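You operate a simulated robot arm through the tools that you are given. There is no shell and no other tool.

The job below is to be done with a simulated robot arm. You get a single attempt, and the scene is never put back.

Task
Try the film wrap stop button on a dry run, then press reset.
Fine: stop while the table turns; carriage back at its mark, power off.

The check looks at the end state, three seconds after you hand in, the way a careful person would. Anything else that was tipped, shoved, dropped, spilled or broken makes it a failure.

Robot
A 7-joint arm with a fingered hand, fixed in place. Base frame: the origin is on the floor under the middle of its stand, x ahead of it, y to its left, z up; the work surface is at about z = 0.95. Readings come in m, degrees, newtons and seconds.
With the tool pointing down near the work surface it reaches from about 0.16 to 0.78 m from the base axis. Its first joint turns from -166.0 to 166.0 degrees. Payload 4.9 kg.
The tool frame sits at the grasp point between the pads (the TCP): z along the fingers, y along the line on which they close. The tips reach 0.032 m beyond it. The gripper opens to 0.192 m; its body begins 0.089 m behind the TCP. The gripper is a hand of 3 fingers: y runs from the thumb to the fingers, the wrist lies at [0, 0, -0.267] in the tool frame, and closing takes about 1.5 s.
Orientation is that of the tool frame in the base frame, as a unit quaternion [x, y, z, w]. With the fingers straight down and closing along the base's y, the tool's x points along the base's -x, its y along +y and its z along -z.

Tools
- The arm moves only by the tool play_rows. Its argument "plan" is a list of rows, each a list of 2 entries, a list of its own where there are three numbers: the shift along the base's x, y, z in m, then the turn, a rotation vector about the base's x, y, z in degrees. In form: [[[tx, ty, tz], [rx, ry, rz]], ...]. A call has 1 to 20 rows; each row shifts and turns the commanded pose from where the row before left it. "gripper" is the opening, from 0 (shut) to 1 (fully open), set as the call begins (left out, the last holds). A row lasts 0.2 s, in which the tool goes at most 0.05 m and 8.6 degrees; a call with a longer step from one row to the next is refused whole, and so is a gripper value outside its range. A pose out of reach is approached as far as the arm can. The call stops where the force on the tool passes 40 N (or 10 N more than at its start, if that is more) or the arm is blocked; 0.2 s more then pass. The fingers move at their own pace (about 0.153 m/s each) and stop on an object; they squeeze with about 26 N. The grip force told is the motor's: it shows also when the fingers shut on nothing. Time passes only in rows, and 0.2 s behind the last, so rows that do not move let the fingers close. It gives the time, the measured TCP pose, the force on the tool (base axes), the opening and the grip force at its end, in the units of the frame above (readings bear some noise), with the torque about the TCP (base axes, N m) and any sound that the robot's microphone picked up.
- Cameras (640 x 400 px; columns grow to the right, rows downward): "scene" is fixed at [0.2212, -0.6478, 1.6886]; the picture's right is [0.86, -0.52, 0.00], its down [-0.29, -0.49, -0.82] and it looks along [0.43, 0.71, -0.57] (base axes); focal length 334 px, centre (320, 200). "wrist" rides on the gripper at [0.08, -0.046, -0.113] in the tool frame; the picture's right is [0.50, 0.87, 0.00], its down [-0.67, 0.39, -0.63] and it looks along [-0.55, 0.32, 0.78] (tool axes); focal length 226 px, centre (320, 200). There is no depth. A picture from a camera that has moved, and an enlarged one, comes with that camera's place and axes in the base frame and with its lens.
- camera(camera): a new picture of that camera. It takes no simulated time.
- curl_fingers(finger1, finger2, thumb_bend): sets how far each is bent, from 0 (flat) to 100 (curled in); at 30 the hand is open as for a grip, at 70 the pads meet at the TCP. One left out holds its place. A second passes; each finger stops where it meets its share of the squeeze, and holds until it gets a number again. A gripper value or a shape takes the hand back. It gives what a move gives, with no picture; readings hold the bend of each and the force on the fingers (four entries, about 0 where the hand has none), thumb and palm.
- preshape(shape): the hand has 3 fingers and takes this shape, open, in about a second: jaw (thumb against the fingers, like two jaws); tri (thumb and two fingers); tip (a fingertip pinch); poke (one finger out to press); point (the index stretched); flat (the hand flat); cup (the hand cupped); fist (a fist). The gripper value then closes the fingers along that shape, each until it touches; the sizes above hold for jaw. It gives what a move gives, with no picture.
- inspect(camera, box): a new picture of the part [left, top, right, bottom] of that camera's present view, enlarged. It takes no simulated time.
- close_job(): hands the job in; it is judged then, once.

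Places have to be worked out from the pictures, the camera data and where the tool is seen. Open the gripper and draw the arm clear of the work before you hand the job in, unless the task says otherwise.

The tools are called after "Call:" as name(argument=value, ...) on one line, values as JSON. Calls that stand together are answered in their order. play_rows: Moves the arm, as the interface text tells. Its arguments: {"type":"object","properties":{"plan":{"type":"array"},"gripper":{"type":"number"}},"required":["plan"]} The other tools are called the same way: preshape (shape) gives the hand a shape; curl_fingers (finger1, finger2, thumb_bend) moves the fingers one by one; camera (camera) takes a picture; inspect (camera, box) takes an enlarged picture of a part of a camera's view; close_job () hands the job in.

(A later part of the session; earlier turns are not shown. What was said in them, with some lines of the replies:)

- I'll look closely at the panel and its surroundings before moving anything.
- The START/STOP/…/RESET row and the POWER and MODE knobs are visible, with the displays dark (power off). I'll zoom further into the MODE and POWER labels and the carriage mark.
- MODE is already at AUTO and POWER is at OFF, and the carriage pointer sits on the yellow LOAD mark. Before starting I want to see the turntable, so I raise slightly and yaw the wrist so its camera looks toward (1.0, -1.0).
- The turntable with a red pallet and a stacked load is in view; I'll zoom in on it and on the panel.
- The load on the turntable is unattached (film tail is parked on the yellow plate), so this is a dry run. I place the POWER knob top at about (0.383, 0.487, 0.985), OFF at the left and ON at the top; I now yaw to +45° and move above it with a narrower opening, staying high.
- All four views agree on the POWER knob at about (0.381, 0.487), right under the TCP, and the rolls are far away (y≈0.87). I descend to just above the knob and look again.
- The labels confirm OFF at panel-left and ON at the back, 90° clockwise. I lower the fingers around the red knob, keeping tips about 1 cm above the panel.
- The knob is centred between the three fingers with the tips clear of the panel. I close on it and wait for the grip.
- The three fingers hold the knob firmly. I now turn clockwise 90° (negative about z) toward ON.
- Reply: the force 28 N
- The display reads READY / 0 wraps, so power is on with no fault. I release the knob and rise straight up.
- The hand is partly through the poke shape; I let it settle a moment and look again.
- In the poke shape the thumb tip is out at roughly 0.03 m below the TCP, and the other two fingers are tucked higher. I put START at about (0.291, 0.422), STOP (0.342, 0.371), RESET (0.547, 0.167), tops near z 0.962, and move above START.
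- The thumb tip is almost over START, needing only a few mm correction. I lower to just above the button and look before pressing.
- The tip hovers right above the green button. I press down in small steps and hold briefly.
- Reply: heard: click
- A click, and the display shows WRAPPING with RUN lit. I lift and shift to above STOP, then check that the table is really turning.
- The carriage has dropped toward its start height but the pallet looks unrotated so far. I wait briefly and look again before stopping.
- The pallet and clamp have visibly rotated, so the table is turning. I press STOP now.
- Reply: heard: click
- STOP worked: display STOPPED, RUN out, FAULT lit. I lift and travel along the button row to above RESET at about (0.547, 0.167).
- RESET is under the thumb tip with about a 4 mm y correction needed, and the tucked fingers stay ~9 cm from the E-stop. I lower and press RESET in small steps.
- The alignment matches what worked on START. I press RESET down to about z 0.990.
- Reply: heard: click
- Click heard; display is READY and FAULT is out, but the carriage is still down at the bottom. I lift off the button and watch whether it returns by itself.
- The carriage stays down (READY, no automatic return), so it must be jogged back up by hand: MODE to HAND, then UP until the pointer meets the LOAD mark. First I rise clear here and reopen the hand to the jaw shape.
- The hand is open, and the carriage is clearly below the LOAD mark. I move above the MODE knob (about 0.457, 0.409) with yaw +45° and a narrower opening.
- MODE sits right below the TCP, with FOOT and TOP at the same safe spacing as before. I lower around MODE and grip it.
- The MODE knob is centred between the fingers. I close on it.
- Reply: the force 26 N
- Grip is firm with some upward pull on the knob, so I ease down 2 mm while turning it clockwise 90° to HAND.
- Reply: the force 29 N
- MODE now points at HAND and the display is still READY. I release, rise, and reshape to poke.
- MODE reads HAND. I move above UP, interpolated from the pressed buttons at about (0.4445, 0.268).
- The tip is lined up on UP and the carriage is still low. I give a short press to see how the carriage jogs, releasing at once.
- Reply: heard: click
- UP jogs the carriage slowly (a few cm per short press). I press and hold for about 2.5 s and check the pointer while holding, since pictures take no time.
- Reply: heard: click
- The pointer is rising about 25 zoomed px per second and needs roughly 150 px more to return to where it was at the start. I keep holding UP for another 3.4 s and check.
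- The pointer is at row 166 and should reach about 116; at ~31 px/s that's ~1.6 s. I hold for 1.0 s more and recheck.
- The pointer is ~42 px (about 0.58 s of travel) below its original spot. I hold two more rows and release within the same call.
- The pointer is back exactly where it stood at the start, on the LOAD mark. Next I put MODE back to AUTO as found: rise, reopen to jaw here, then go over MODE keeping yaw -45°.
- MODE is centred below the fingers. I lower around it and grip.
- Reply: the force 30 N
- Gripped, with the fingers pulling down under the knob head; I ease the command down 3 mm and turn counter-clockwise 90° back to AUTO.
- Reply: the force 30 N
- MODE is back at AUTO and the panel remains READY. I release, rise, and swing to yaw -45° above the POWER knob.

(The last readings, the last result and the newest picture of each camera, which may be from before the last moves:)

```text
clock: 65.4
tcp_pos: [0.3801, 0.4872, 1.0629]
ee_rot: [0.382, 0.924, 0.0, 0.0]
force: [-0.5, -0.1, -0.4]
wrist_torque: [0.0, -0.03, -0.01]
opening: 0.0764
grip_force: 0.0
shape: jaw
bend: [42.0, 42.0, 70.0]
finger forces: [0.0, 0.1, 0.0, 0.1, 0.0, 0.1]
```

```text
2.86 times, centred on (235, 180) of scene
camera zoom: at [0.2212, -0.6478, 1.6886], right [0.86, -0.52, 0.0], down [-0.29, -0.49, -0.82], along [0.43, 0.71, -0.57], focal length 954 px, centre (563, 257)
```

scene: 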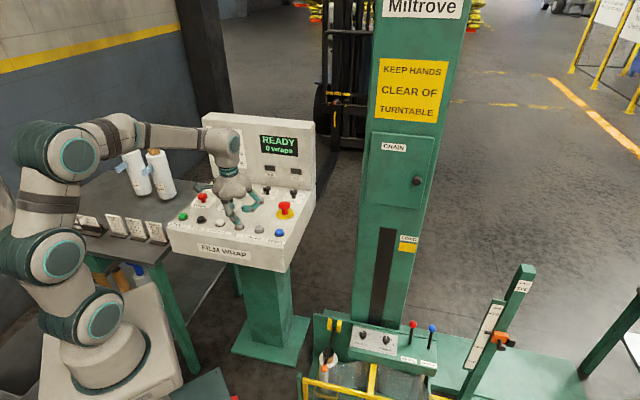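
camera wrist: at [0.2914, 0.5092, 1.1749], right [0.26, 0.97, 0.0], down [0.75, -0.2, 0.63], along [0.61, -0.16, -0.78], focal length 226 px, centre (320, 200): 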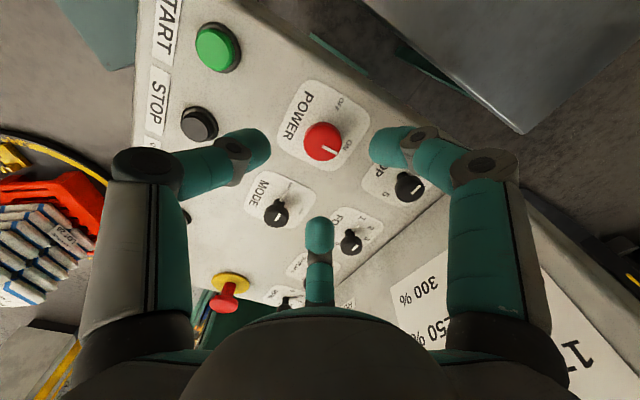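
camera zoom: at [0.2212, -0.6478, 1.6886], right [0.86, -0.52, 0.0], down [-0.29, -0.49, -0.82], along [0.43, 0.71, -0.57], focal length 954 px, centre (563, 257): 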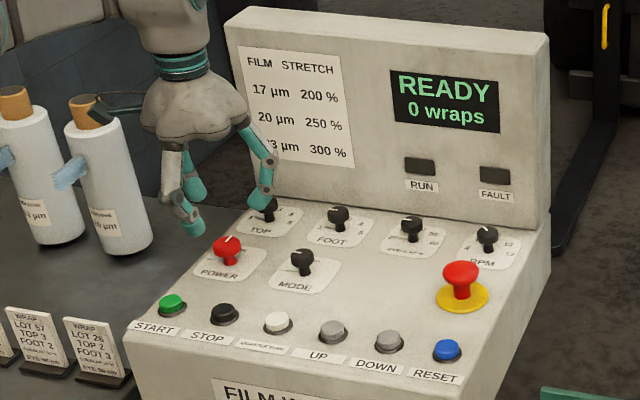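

POWER is centred under the hand. Before switching off I verify MODE's pointer and the carriage pointer.

Call:
inspect(camera="scene", box=[190, 180, 260, 225])

Call:
inspect(camera="scene", box=[370, 210, 450, 270])

```text
8.89 times, centred on (225, 202) of scene
camera zoom: at [0.2212, -0.6478, 1.6886], right [0.86, -0.52, 0.0], down [-0.29, -0.49, -0.82], along [0.43, 0.71, -0.57], focal length 2968 px, centre (1164, 178)
```

zoom: 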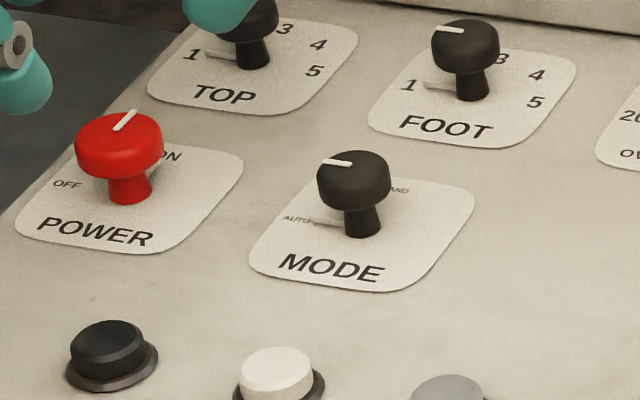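

```text
6.67 times, centred on (410, 240) of scene
camera zoom: at [0.2212, -0.6478, 1.6886], right [0.86, -0.52, 0.0], down [-0.29, -0.49, -0.82], along [0.43, 0.71, -0.57], focal length 2226 px, centre (-280, -67)
```

zoom: 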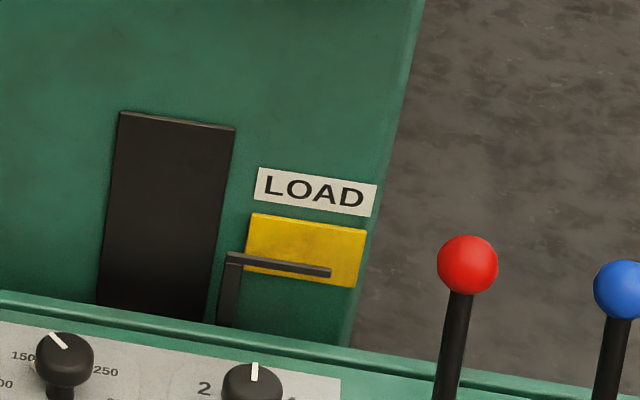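

MODE points at AUTO, FOOT/TOP are unchanged, and the carriage is on its mark. I lower around POWER and grip it.

Call:
play_rows(plan=[[[0.001, -0.001, -0.02], [0, 0, 0]], [[0, 0, -0.02], [0, 0, 0]], [[0, 0, -0.018], [0, 0, 0]], [[0, 0, -0.012], [0, 0, 0]], [[0, 0, 0], [0, 0, 0]]])

Call:
inspect(camera="wrist", box=[220, 80, 420, 260])

Call:
play_rows(plan=[[[0, 0, 0], [0, 0, 0]], [[0, 0, 0], [0, 0, 0]], [[0, 0, 0], [0, 0, 0]], [[0, 0, 0], [0, 0, 0]], [[0, 0, 0], [0, 0, 0]], [[0, 0, 0], [0, 0, 0]], [[0, 0, 0], [0, 0, 0]]], gripper=0.0)

Call:
inspect(camera="wrist", box=[220, 80, 420, 260])

```text
clock: 66.6
tcp_pos: [0.3835, 0.4855, 0.9931]
ee_rot: [0.382, 0.924, 0.0, 0.0]
force: [0.2, 0.6, -0.3]
wrist_torque: [-0.03, 0.01, 0.01]
opening: 0.0765
grip_force: 0.0
shape: jaw
bend: [42.0, 42.0, 70.0]
finger forces: [0.0, 0.1, 0.0, 0.1, 0.0, 0.0]
```

```text
2.22 times, centred on (320, 170) of wrist
camera zoom: at [0.2933, 0.5085, 1.1048], right [0.26, 0.97, 0.0], down [0.75, -0.2, 0.63], along [0.61, -0.16, -0.78], focal length 502 px, centre (320, 267)
```

zoom: 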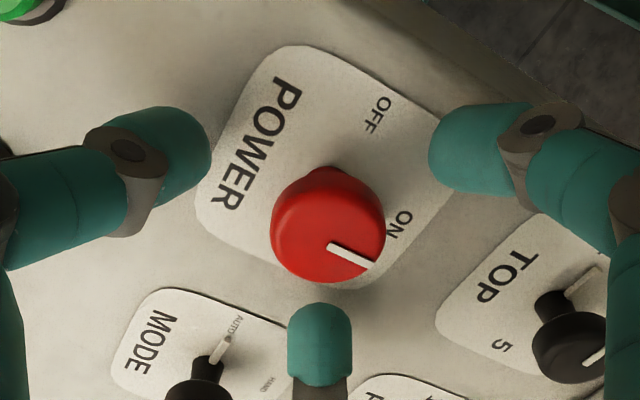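

```text
clock: 68.2
tcp_pos: [0.3815, 0.4847, 0.9915]
ee_rot: [0.382, 0.924, -0.002, 0.0]
force: [0.8, -1.0, -18.5]
wrist_torque: [-0.04, 0.0, 0.04]
opening: 0.0279
grip_force: 25.8
shape: jaw
bend: [77.0, 75.0, 70.0]
finger forces: [23.0, 23.1, 0.0, 0.0, 23.2, 0.1]
```

```text
2.22 times, centred on (320, 170) of wrist
camera zoom: at [0.2932, 0.5084, 1.1037], right [0.26, 0.97, 0.0], down [0.75, -0.2, 0.63], along [0.61, -0.16, -0.78], focal length 502 px, centre (320, 267)
```

zoom: 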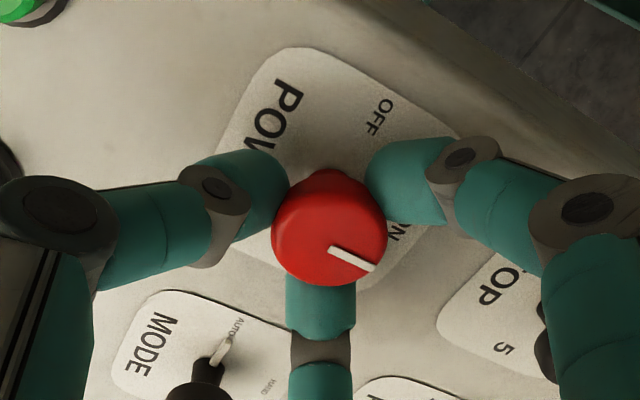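

The red knob is held firmly. I turn it counter-clockwise 90° to OFF.

Call:
play_rows(plan=[[[0, 0, -0.001], [0, 0, 7.5]], [[0, 0, 0], [0, 0, 7.5]], [[0, 0, 0], [0, 0, 7.5]], [[0, 0, 0], [0, 0, 7.5]], [[0, 0, 0], [0, 0, 7.5]], [[0, 0, 0], [0, 0, 7.5]], [[0, 0, 0], [0, 0, 7.5]], [[0, 0, 0], [0, 0, 7.5]], [[0, 0, 0], [0, 0, 7.5]], [[0, 0, 0], [0, 0, 7.5]], [[0, 0, 0], [0, 0, 7.5]], [[0, 0, 0], [0, 0, 7.5]], [[0, 0, 0], [0, 0, 0]]])

Call:
inspect(camera="wrist", box=[220, 80, 420, 260])

Call:
inspect(camera="scene", box=[150, 110, 320, 250])

```text
clock: 71.0
tcp_pos: [0.3832, 0.4854, 0.9931]
ee_rot: [-0.384, 0.923, 0.0, 0.001]
force: [5.6, 16.5, -19.4]
wrist_torque: [0.35, -0.2, -0.04]
opening: 0.0267
grip_force: 25.9
shape: jaw
bend: [77.0, 75.0, 69.0]
finger forces: [22.4, 24.7, 0.0, 0.1, 20.9, 0.0]
```

```text
2.22 times, centred on (320, 170) of wrist
camera zoom: at [0.3598, 0.3962, 1.1034], right [-0.97, 0.26, 0.0], down [0.2, 0.75, 0.63], along [0.16, 0.61, -0.78], focal length 502 px, centre (320, 267)
```

zoom: 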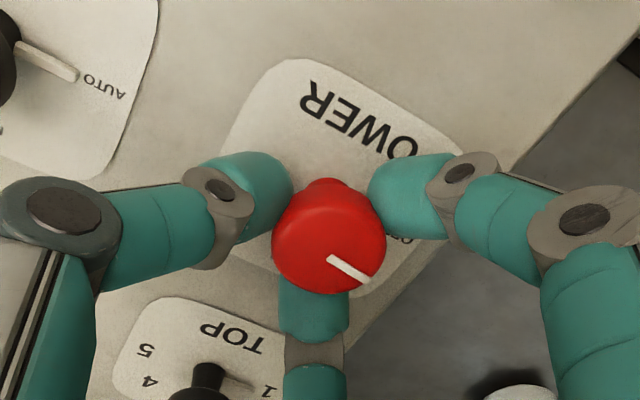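

```text
2.86 times, centred on (235, 180) of scene
camera zoom: at [0.2212, -0.6478, 1.6886], right [0.86, -0.52, 0.0], down [-0.29, -0.49, -0.82], along [0.43, 0.71, -0.57], focal length 954 px, centre (563, 257)
```

zoom: 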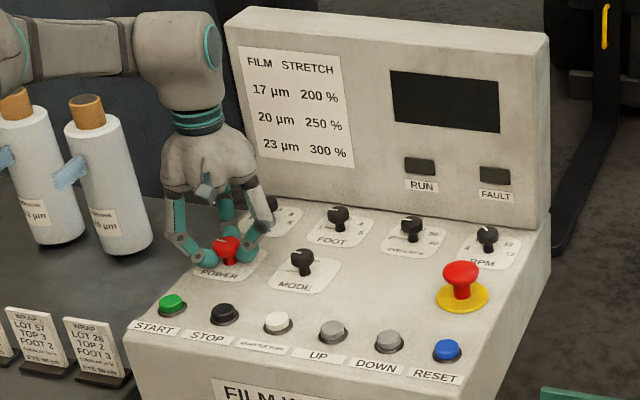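

The display is dark, so power is off. I release the knob, rise straight up, then retreat to the starting pose.

Call:
play_rows(plan=[[[0, 0, 0], [0, 0, 0]], [[0, 0, 0], [0, 0, 0]], [[0, 0, 0], [0, 0, 0]], [[0, 0, 0], [0, 0, 0]], [[0, 0, 0.02], [0, 0, 0]], [[0, 0, 0.03], [0, 0, 0]], [[0, 0, 0.04], [0, 0, 0]], [[0, 0, 0.04], [0, 0, 0]], [[0, 0, 0.04], [0, 0, 0]], [[0, 0, 0.04], [0, 0, 0]]], gripper=0.4)

Call:
play_rows(plan=[[[-0.0075, -0.0275, 0.01], [0, 0, -7.5]], [[-0.0075, -0.0275, 0.01], [0, 0, -7.5]], [[-0.0075, -0.0275, 0.01], [0, 0, -7.5]], [[-0.0075, -0.0275, 0.01], [0, 0, -7.5]], [[-0.0075, -0.0275, 0.01], [0, 0, -7.5]], [[-0.0075, -0.0275, 0.01], [0, 0, -7.5]], [[0, 0, 0], [0, 0, 0]]], gripper=1.0)

Call:
camera(camera="scene")

Call:
inspect(camera="scene", box=[160, 110, 320, 270])

Call:
inspect(camera="scene", box=[370, 210, 450, 270])

Call:
camera(camera="wrist")

```text
clock: 73.2
tcp_pos: [0.3838, 0.4847, 1.1981]
ee_rot: [-0.384, 0.923, -0.001, -0.001]
force: [-0.3, 0.5, -0.5]
wrist_torque: [-0.03, 0.03, 0.0]
opening: 0.0766
grip_force: 0.0
shape: jaw
bend: [42.0, 42.0, 70.0]
finger forces: [0.1, 0.1, 0.1, 0.0, 0.0, 0.0]
```

```text
clock: 74.8
tcp_pos: [0.338, 0.3191, 1.26]
ee_rot: [-0.001, 1.0, -0.001, 0.0]
force: [0.7, 0.4, 0.4]
wrist_torque: [0.0, 0.03, 0.03]
opening: 0.1918
grip_force: 0.0
shape: jaw
bend: [30.0, 30.0, 30.0]
finger forces: [0.1, 0.0, 0.0, 0.1, 0.1, 0.0]
```

```text
taken
```

scene: 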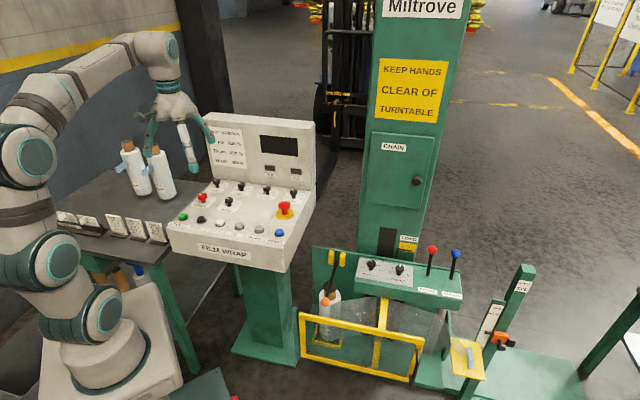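

```text
2.50 times, centred on (240, 190) of scene
camera zoom: at [0.2212, -0.6478, 1.6886], right [0.86, -0.52, 0.0], down [-0.29, -0.49, -0.82], along [0.43, 0.71, -0.57], focal length 835 px, centre (520, 225)
```

zoom: 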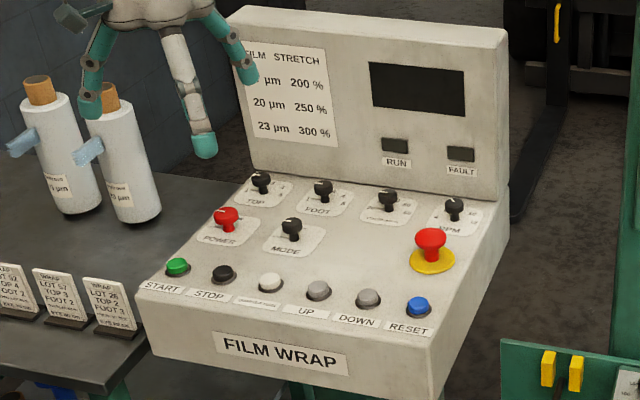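

```text
6.67 times, centred on (410, 240) of scene
camera zoom: at [0.2212, -0.6478, 1.6886], right [0.86, -0.52, 0.0], down [-0.29, -0.49, -0.82], along [0.43, 0.71, -0.57], focal length 2226 px, centre (-280, -67)
```

zoom: 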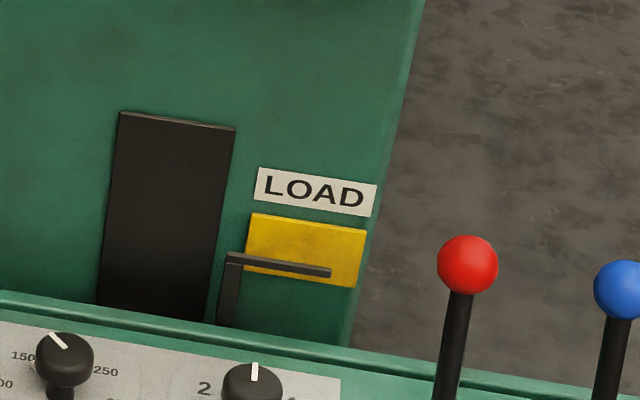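

```text
taken
camera wrist: at [0.2585, 0.2723, 1.3725], right [-0.5, 0.87, 0.0], down [0.67, 0.39, 0.63], along [0.55, 0.32, -0.78], focal length 226 px, centre (320, 200)
```

wrist: 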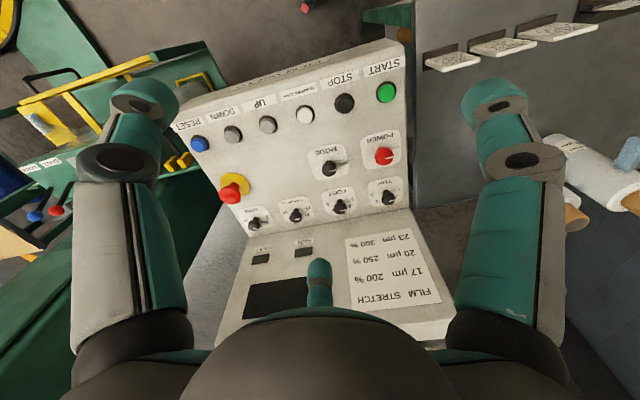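

Everything looks as at the start with the carriage on its mark and the panel dark. One last zoom confirms the dial settings were not nudged.

Call:
inspect(camera="scene", box=[190, 180, 260, 225])

Call:
inspect(camera="wrist", box=[180, 40, 440, 230])

```text
8.89 times, centred on (225, 202) of scene
camera zoom: at [0.2212, -0.6478, 1.6886], right [0.86, -0.52, 0.0], down [-0.29, -0.49, -0.82], along [0.43, 0.71, -0.57], focal length 2968 px, centre (1164, 178)
```

zoom: 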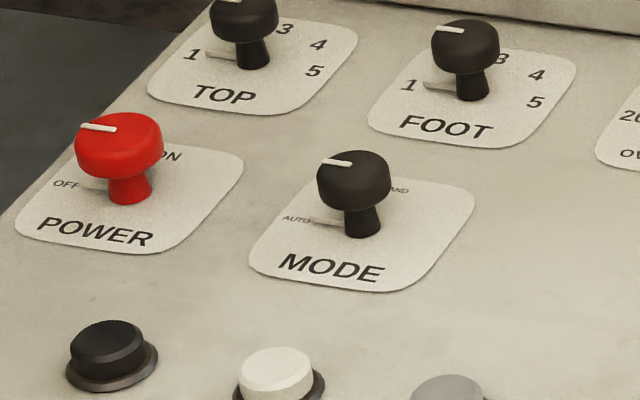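

```text
2.11 times, centred on (310, 135) of wrist
camera zoom: at [0.2585, 0.2723, 1.3725], right [-0.5, 0.87, 0.0], down [0.67, 0.39, 0.63], along [0.55, 0.32, -0.78], focal length 476 px, centre (341, 337)
```

zoom: 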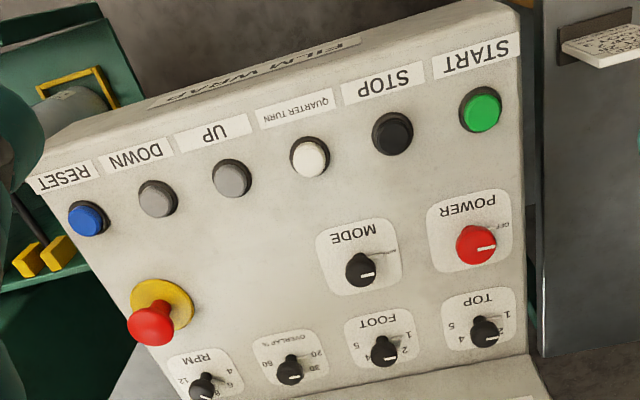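

The final pictures show POWER at OFF, MODE at AUTO, the other dials unchanged and the carriage pointer on the LOAD mark. The hand is open and clear of the panel, so I hand the job in.

Call:
close_job()

```text
The job is handed in.
```

The stop button works. I pressed STOP while the table was turning on a dry run; the machine stopped and the FAULT lamp came on. Pressing RESET cleared the fault and the panel went back to READY.

- **Carriage:** it dropped to the bottom when the run started, and RESET did not bring it back. I set MODE to HAND and held UP until the pointer was on the LOAD mark where it began. Then I put MODE back to AUTO.
- **Power:** it is off and the display is dark.
- **Turntable:** it stopped partway round and I left it there, so the pallet sits at a slightly different angle than before. The job didn't ask for it to be turned back.

In the last pictures the TOP and FOOT dials were unchanged and nothing looked disturbed. The hand is open and clear of the panel.
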